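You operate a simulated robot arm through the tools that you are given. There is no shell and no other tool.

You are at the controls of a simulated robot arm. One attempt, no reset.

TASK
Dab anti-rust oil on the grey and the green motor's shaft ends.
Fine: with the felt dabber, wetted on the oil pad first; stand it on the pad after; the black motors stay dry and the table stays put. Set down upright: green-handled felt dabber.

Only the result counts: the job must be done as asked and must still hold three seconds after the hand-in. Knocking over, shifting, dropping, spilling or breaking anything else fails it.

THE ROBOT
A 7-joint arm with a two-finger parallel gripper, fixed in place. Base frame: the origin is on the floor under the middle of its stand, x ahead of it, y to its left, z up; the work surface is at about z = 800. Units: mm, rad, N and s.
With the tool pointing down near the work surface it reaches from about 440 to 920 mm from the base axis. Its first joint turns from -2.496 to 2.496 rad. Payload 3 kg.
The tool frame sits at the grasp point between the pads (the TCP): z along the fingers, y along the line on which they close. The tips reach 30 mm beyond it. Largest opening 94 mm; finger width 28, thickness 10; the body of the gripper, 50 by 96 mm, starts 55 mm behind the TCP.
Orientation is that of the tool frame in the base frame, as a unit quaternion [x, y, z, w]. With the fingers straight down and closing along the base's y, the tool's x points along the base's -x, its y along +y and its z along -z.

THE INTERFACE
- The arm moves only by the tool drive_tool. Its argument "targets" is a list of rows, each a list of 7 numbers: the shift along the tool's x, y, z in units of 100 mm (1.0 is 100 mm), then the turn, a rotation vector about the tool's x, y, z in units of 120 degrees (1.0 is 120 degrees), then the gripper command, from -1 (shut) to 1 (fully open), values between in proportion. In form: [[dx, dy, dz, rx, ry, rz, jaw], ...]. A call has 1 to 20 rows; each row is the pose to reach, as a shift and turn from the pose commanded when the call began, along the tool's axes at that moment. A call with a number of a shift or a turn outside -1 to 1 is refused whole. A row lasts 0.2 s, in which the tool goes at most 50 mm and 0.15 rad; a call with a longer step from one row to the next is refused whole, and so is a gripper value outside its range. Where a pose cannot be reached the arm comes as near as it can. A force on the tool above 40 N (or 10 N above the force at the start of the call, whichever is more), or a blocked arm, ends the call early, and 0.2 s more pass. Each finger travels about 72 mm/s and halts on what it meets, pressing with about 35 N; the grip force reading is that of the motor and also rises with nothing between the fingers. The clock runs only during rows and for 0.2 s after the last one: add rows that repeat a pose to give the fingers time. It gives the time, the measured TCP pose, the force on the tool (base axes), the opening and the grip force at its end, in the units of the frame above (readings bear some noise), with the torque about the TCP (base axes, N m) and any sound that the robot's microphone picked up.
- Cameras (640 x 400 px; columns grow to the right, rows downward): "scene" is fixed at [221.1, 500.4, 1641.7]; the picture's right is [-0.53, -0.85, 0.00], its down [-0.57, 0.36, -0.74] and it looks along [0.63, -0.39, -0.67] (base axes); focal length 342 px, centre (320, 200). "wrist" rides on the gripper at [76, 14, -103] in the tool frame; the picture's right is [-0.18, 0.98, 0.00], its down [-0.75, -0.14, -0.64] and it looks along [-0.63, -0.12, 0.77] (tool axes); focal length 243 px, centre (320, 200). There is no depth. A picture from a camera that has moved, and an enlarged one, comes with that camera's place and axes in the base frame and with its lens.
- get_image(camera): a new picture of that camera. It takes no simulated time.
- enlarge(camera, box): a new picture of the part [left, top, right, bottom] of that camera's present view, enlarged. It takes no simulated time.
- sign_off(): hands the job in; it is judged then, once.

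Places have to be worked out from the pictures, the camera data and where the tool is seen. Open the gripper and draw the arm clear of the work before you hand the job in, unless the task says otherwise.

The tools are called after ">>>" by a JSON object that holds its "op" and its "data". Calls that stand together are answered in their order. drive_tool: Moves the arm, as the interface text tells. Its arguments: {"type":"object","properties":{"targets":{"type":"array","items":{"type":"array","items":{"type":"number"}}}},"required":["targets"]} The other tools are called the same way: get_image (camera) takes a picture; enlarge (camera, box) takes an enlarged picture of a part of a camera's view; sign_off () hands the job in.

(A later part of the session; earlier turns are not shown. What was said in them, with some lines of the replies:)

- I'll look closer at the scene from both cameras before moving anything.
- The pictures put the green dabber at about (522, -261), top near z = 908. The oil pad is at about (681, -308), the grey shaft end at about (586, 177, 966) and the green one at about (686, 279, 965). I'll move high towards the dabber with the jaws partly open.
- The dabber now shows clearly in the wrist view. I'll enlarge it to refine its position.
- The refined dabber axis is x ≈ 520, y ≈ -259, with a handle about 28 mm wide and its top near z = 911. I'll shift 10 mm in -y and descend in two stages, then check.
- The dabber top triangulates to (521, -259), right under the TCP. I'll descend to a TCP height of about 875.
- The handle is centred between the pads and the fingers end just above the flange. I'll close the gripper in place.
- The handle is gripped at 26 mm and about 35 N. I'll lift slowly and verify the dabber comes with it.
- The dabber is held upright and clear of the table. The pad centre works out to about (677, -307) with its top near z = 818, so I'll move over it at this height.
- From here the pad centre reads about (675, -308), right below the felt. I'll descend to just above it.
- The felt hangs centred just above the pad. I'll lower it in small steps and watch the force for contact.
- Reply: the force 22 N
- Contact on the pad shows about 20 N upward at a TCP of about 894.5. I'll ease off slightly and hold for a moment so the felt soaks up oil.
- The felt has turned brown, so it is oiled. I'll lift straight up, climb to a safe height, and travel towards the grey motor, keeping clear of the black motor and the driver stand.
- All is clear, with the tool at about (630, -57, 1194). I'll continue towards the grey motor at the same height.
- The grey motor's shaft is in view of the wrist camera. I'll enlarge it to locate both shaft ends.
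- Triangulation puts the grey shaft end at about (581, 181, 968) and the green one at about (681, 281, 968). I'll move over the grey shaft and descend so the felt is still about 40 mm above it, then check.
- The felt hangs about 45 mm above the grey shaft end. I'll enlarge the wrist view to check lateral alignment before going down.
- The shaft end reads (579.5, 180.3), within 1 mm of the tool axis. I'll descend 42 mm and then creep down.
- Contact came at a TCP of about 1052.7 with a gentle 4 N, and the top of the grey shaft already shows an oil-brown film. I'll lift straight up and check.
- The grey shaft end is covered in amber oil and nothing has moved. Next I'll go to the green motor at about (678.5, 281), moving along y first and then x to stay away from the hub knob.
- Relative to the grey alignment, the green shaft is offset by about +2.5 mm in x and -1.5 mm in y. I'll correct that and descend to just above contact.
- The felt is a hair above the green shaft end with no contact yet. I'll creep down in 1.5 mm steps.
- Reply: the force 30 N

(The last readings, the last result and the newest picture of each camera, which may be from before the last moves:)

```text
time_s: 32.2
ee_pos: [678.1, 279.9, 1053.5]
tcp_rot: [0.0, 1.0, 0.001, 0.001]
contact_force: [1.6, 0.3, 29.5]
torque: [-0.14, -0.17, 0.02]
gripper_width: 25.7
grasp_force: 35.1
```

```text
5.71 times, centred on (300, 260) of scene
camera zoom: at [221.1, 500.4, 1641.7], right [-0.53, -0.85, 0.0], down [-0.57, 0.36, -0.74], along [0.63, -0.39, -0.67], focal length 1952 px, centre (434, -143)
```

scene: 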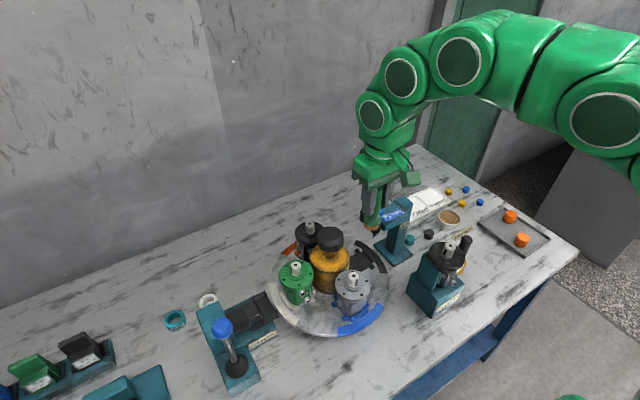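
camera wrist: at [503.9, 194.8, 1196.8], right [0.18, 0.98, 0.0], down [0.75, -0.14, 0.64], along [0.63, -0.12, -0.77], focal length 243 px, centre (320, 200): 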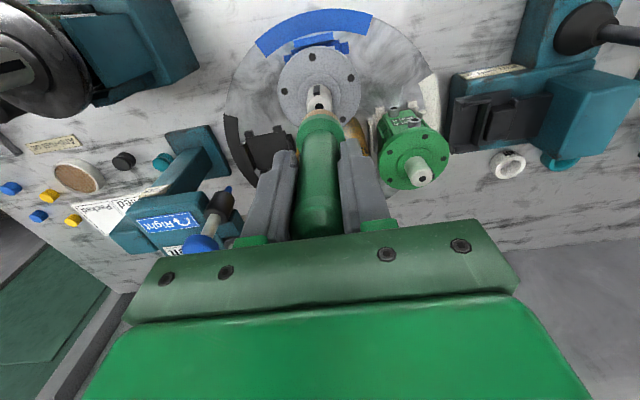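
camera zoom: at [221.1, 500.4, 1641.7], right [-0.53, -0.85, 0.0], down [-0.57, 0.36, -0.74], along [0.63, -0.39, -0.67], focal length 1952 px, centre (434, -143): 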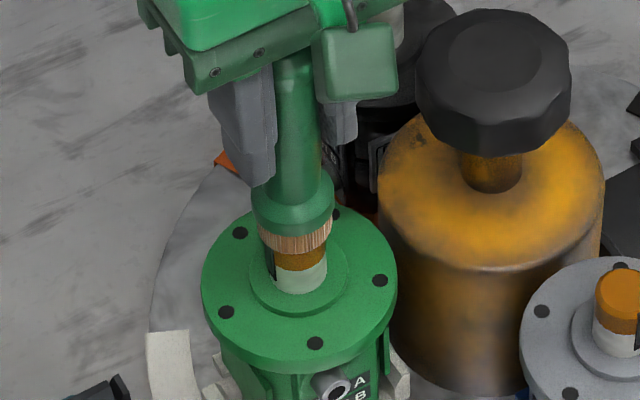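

The green shaft end is now oil-brown too. The force reached about 29 N, so I'm lifting straight up now and checking.

>>> {"op": "drive_tool", "data": {"targets": [[0, 0, -0.02, 0, 0, 0, -1], [0, 0, -0.1, 0, 0, 0, -1], [0, 0, -0.3, 0, 0, 0, -1], [0, 0, -0.55, 0, 0, 0, -1], [0, 0, -0.8, 0, 0, 0, -1], [0, 0, -1.0, 0, 0, 0, -1], [0, 0, -1.0, 0, 0, 0, -1]]}}

>>> {"op": "enlarge", "data": {"camera": "scene", "box": [250, 180, 410, 320]}}

>>> {"op": "get_image", "data": {"camera": "wrist"}}

```text
time_s: 33.8
ee_pos: [678.3, 279.6, 1152.3]
tcp_rot: [0.0, 1.0, 0.0, -0.001]
contact_force: [0.0, -0.1, -0.7]
torque: [0.02, 0.01, -0.01]
gripper_width: 25.9
grasp_force: 34.7
```

```text
2.86 times, centred on (330, 250) of scene
camera zoom: at [221.1, 500.4, 1641.7], right [-0.53, -0.85, 0.0], down [-0.57, 0.36, -0.74], along [0.63, -0.39, -0.67], focal length 976 px, centre (291, 57)
```

zoom: 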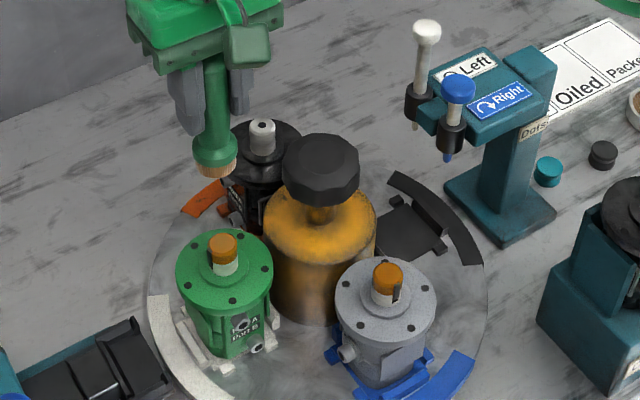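

```text
taken
camera wrist: at [603.8, 293.6, 1254.0], right [0.18, 0.98, 0.0], down [0.75, -0.14, 0.64], along [0.63, -0.12, -0.77], focal length 243 px, centre (320, 200)
```

wrist: 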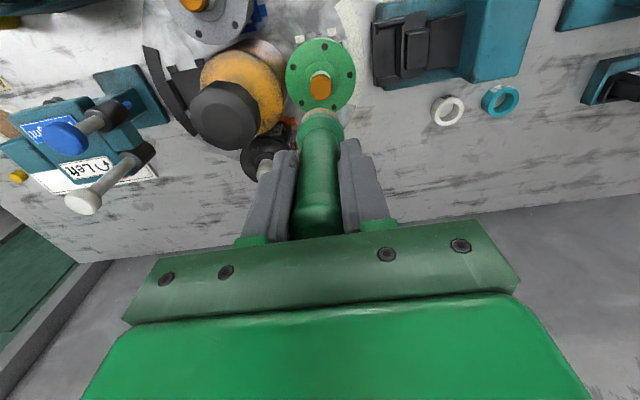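

Both target shaft ends are amber with oil, the black motors are clean, and the turntable looks unmoved. I'll climb and retrace the route back to the pad.

>>> {"op": "drive_tool", "data": {"targets": [[0.2, 0, -0.15, 0, 0, 0, -1], [0.45, 0, -0.3, 0, 0, 0, -1], [0.7, 0, -0.45, 0, 0, 0, -1], [0.95, 0, -0.5, 0, 0, 0, -1]]}}

>>> {"op": "drive_tool", "data": {"targets": [[0, -0.25, 0, 0, 0, 0, -1], [0, -0.5, 0, 0, 0, 0, -1], [0, -0.75, 0, 0, 0, 0, -1], [0, -1.0, 0, 0, 0, 0, -1]]}}

>>> {"op": "drive_tool", "data": {"targets": [[0, -0.25, 0, 0, 0, 0, -1], [0, -0.5, 0, 0, 0, 0, -1], [0, -0.75, 0, 0, 0, 0, -1], [0, -1.0, 0, 0, 0, 0, -1]]}}

>>> {"op": "drive_tool", "data": {"targets": [[-0.05, -0.25, 0, 0, 0, 0, -1], [-0.1, -0.5, 0, 0, 0, 0, -1], [-0.15, -0.75, 0, 0, 0, 0, -1], [-0.2, -1.0, 0, 0, 0, 0, -1]]}}

>>> {"op": "drive_tool", "data": {"targets": [[-0.12, -0.25, 0, 0, 0, 0, -1], [-0.25, -0.5, 0, 0, 0, 0, -1], [-0.38, -0.75, 0, 0, 0, 0, -1], [-0.5, -1.0, 0, 0, 0, 0, -1]]}}

>>> {"op": "get_image", "data": {"camera": "scene"}}

```text
time_s: 34.8
ee_pos: [583.5, 279.5, 1201.9]
tcp_rot: [0.0, 1.0, 0.001, -0.001]
contact_force: [-0.4, 0.5, -1.0]
torque: [-0.02, -0.03, 0.0]
gripper_width: 26.0
grasp_force: 35.5
```

```text
time_s: 35.8
ee_pos: [582.5, 179.6, 1203.1]
tcp_rot: [-0.001, 1.0, 0.0, 0.001]
contact_force: [0.8, 0.1, -0.6]
torque: [0.0, 0.02, -0.02]
gripper_width: 25.7
grasp_force: 34.7
```

```text
time_s: 36.8
ee_pos: [583.5, 81.5, 1202.3]
tcp_rot: [0.0, 1.0, 0.0, 0.0]
contact_force: [-0.6, 1.1, -1.1]
torque: [0.02, -0.03, 0.05]
gripper_width: 26.1
grasp_force: 35.5
```

```text
time_s: 37.8
ee_pos: [604.1, -20.9, 1202.7]
tcp_rot: [0.0, 1.0, 0.0, 0.0]
contact_force: [-0.2, 0.3, -0.7]
torque: [-0.01, 0.03, 0.01]
gripper_width: 25.8
grasp_force: 34.6
```

```text
time_s: 38.8
ee_pos: [657.1, -119.0, 1200.5]
tcp_rot: [0.0, 1.0, -0.001, -0.001]
contact_force: [-0.1, -0.4, -0.8]
torque: [0.03, 0.04, -0.02]
gripper_width: 25.7
grasp_force: 34.6
```

```text
taken
```

scene: 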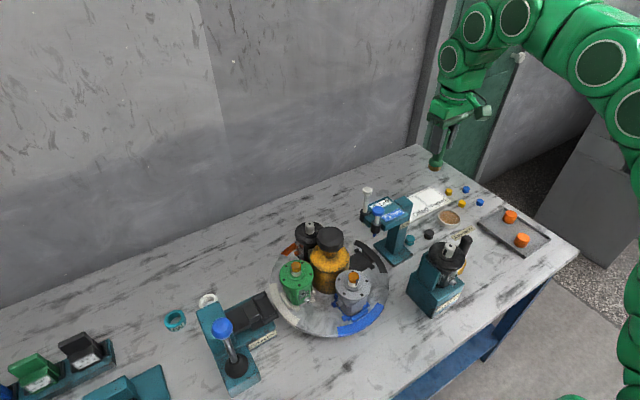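

The way is clear. I'll finish the traverse to above the pad and start descending.

>>> {"op": "drive_tool", "data": {"targets": [[-0.05, -0.25, 0, 0, 0, 0, -1], [-0.1, -0.5, 0, 0, 0, 0, -1], [-0.15, -0.75, 0, 0, 0, 0, -1], [-0.2, -1.0, 0, 0, 0, 0, -1]]}}

>>> {"op": "drive_tool", "data": {"targets": [[0, -0.25, 0.25, 0, 0, 0, -1], [0, -0.5, 0.5, 0, 0, 0, -1], [0, -0.75, 0.75, 0, 0, 0, -1], [0, -0.88, 1.0, 0, 0, 0, -1]]}}

>>> {"op": "drive_tool", "data": {"targets": [[0, 0, 0.25, 0, 0, 0, -1], [0, 0, 0.5, 0, 0, 0, -1], [0, 0, 0.75, 0, 0, 0, -1], [0, 0, 1.0, 0, 0, 0, -1], [0, 0, 1.0, 0, 0, 0, -1]]}}

>>> {"op": "drive_tool", "data": {"targets": [[0, 0, 0.25, 0, 0, 0, -1], [0, 0, 0.5, 0, 0, 0, -1], [0, 0, 0.75, 0, 0, 0, -1], [0, 0, 0.95, 0, 0, 0, -1], [0, 0, 0.95, 0, 0, 0, -1]]}}

>>> {"op": "get_image", "data": {"camera": "wrist"}}

>>> {"op": "enlarge", "data": {"camera": "scene", "box": [410, 180, 490, 240]}}

```text
time_s: 39.8
ee_pos: [675.0, -220.0, 1202.3]
tcp_rot: [-0.001, 1.0, 0.0, 0.0]
contact_force: [0.2, 0.9, -1.3]
torque: [0.07, -0.01, -0.01]
gripper_width: 25.7
grasp_force: 35.1
```

```text
time_s: 40.8
ee_pos: [673.8, -308.5, 1101.8]
tcp_rot: [-0.001, 1.0, 0.001, 0.0]
contact_force: [-0.5, -0.4, -0.9]
torque: [0.01, 0.01, -0.01]
gripper_width: 25.9
grasp_force: 35.0
```

```text
time_s: 42.0
ee_pos: [673.3, -308.3, 1000.0]
tcp_rot: [-0.001, 1.0, -0.001, 0.0]
contact_force: [0.1, 0.2, -0.7]
torque: [-0.02, 0.0, 0.02]
gripper_width: 25.8
grasp_force: 35.1
```

```text
time_s: 43.2
ee_pos: [673.1, -309.2, 904.7]
tcp_rot: [0.0, 1.0, 0.0, 0.0]
contact_force: [-2.4, 1.8, 3.7]
torque: [0.1, 0.14, -0.03]
gripper_width: 25.4
grasp_force: 34.8
```

```text
taken
camera wrist: at [598.9, -294.6, 1007.4], right [0.18, 0.98, 0.0], down [0.75, -0.14, 0.64], along [0.63, -0.12, -0.77], focal length 243 px, centre (320, 200)
```

wrist: 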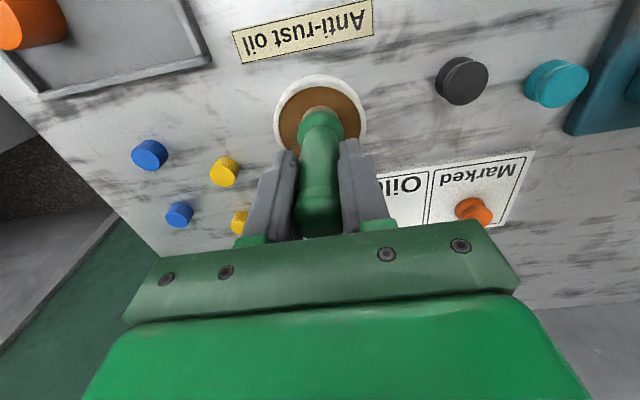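

```text
6.67 times, centred on (450, 210) of scene
camera zoom: at [221.1, 500.4, 1641.7], right [-0.53, -0.85, 0.0], down [-0.57, 0.36, -0.74], along [0.63, -0.39, -0.67], focal length 2277 px, centre (-547, 133)
```

zoom: 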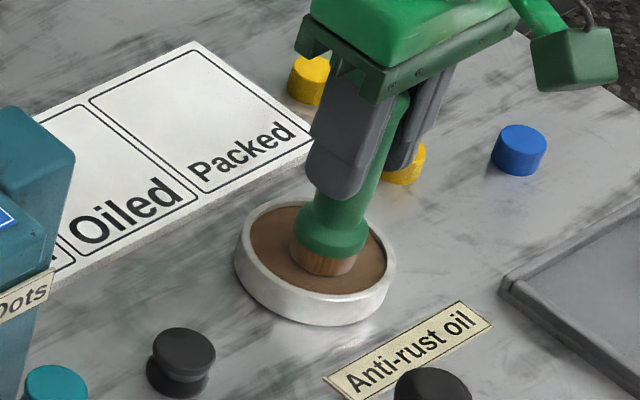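

The felt already rests on the pad centre with about 4 N, since the dabber slid about 10 mm down in the grip. It stands upright in both views, so I'll open the jaws gradually in place.

>>> {"op": "drive_tool", "data": {"targets": [[0, 0, 0, 0, 0, 0, -1], [0, 0, 0, 0, 0, 0, -0.44], [0, 0, 0, 0, 0, 0, -0.4], [0, 0, 0, 0, 0, 0, -0.3], [0, 0, 0, 0, 0, 0, -0.15], [0, 0, 0, 0, 0, 0, 0.0], [0, 0, 0, 0, 0, 0, 0.2], [0, 0, 0, 0, 0, 0, 0.3], [0, 0, 0, 0, 0, 0, 0.3]]}}

>>> {"op": "get_image", "data": {"camera": "wrist"}}

>>> {"op": "enlarge", "data": {"camera": "scene", "box": [410, 180, 490, 240]}}

```text
time_s: 45.2
ee_pos: [673.6, -307.4, 904.9]
tcp_rot: [0.0, 1.0, 0.0, 0.001]
contact_force: [0.3, 0.2, -0.4]
torque: [-0.01, -0.03, 0.0]
gripper_width: 61.4
grasp_force: 0.0
```

```text
taken
camera wrist: at [599.0, -294.6, 1007.5], right [0.18, 0.98, 0.0], down [0.75, -0.14, 0.64], along [0.63, -0.12, -0.77], focal length 243 px, centre (320, 200)
```

wrist: 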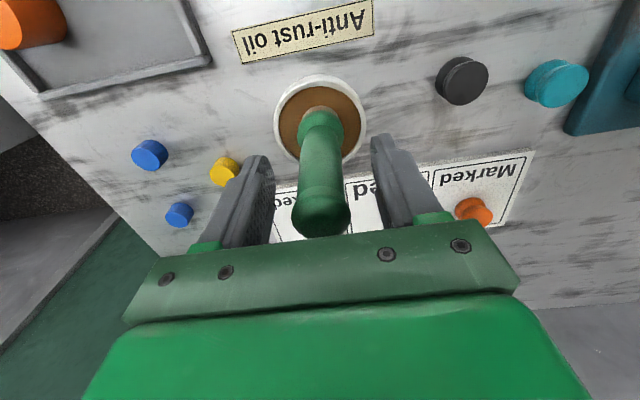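

```text
6.67 times, centred on (450, 210) of scene
camera zoom: at [221.1, 500.4, 1641.7], right [-0.53, -0.85, 0.0], down [-0.57, 0.36, -0.74], along [0.63, -0.39, -0.67], focal length 2277 px, centre (-547, 133)
```

zoom: 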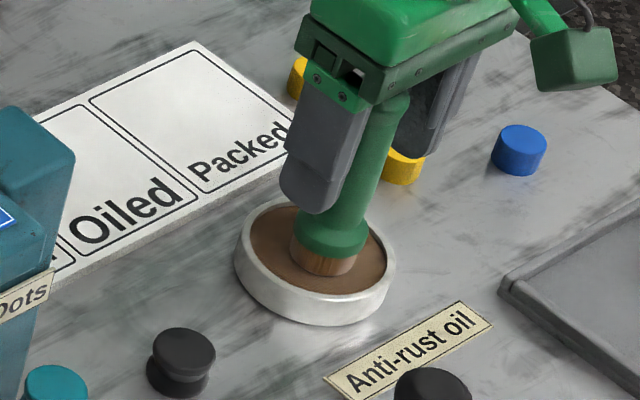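

The dabber stands free and upright on the pad, centred between the open fingers. I'll raise the hand straight up, slowly at first.

>>> {"op": "drive_tool", "data": {"targets": [[0, 0, -0.1, 0, 0, 0, 0.3], [0, 0, -0.25, 0, 0, 0, 0.3], [0, 0, -0.45, 0, 0, 0, 0.3], [0, 0, -0.7, 0, 0, 0, 0.3], [0, 0, -1.0, 0, 0, 0, 0.3]]}}

>>> {"op": "drive_tool", "data": {"targets": [[0, 0, -0.3, 0, 0, 0, 0.6], [0, 0, -0.6, 0, 0, 0, 1], [0.1, 0, -0.9, 0, 0, 0, 1], [0.3, 0, -1.0, 0, 0, 0, 1]]}}

>>> {"op": "drive_tool", "data": {"targets": [[0.3, 0, -0.3, 0, 0, 0, 1], [0.6, 0, -0.6, 0, 0, 0, 1], [0.9, 0, -0.9, 0, 0, 0, 1], [1.0, 0, -1.0, 0, 0, 0, 1], [1.0, 0, -1.0, 0, 0, 0, 1]]}}

>>> {"op": "get_image", "data": {"camera": "scene"}}

>>> {"op": "enlarge", "data": {"camera": "scene", "box": [400, 170, 520, 260]}}

>>> {"op": "enlarge", "data": {"camera": "scene", "box": [250, 200, 410, 340]}}

>>> {"op": "get_image", "data": {"camera": "wrist"}}

```text
time_s: 46.4
ee_pos: [674.8, -308.1, 1008.5]
tcp_rot: [0.0, 1.0, 0.0, 0.0]
contact_force: [0.4, 0.4, 0.8]
torque: [0.01, -0.02, 0.01]
gripper_width: 60.9
grasp_force: 0.0
```

```text
time_s: 47.4
ee_pos: [644.9, -308.2, 1106.3]
tcp_rot: [0.0, 1.0, 0.0, -0.001]
contact_force: [-0.3, 0.6, -0.5]
torque: [-0.03, 0.01, 0.0]
gripper_width: 94.3
grasp_force: 0.1
```

```text
time_s: 48.6
ee_pos: [544.5, -308.6, 1204.8]
tcp_rot: [0.0, 1.0, 0.0, 0.0]
contact_force: [-0.6, 0.0, -0.5]
torque: [0.03, 0.04, 0.02]
gripper_width: 93.9
grasp_force: 0.0
```

```text
taken
```

scene: 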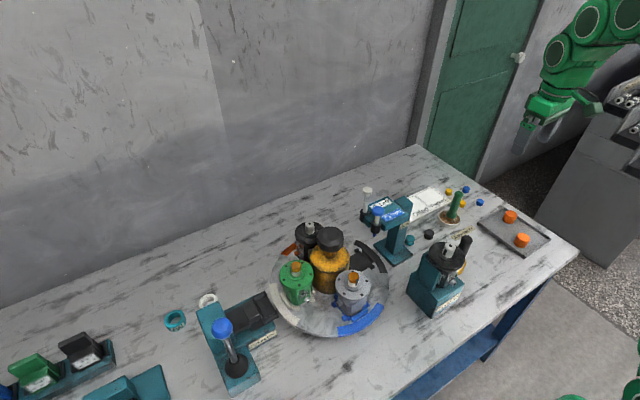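

```text
4.44 times, centred on (460, 215) of scene
camera zoom: at [221.1, 500.4, 1641.7], right [-0.53, -0.85, 0.0], down [-0.57, 0.36, -0.74], along [0.63, -0.39, -0.67], focal length 1518 px, centre (-302, 133)
```

zoom: 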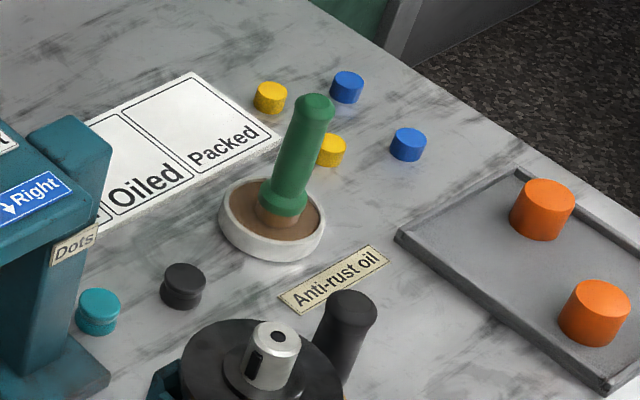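

```text
2.86 times, centred on (330, 270) of scene
camera zoom: at [221.1, 500.4, 1641.7], right [-0.53, -0.85, 0.0], down [-0.57, 0.36, -0.74], along [0.63, -0.39, -0.67], focal length 976 px, centre (291, 0)
```

zoom: 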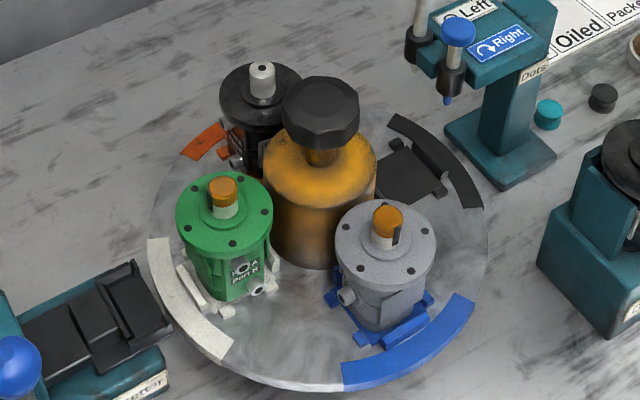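

```text
taken
camera wrist: at [468.9, -294.7, 1307.4], right [0.18, 0.98, 0.0], down [0.75, -0.14, 0.64], along [0.63, -0.12, -0.77], focal length 243 px, centre (320, 200)
```

wrist: 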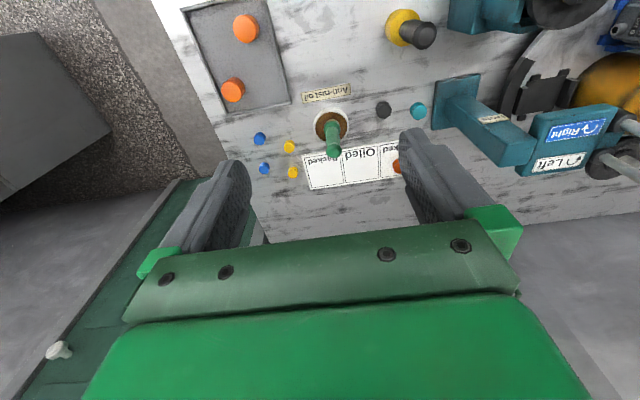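

Both shaft ends show oil, the black motors are clean and the turntable is where it started. The dabber stands upright on the pad, and the open gripper is well clear, so I'm handing in.

>>> {"op": "sign_off", "data": {}}

```text
The job is handed in.
```

The grey and green motors' shaft ends both have anti-rust oil on them, and the job is handed in.

- **Oiling:** I wetted the green-handled felt dabber on the oil pad, then touched it to the grey shaft end and then the green one. Both ends show amber in the final pictures. The green one took a firm press, about 29 N, before I lifted off.
- **Black motors and table:** both black motors look clean, and the turntable looks unmoved from where it started.
- **Dabber:** it is standing upright on the oil pad. It slid about 10 mm down in the grip during the job, with no sign of tilting.
- **Arm:** the gripper is open and drawn well clear of the work.

I saw nothing else knocked, shifted or spilled.
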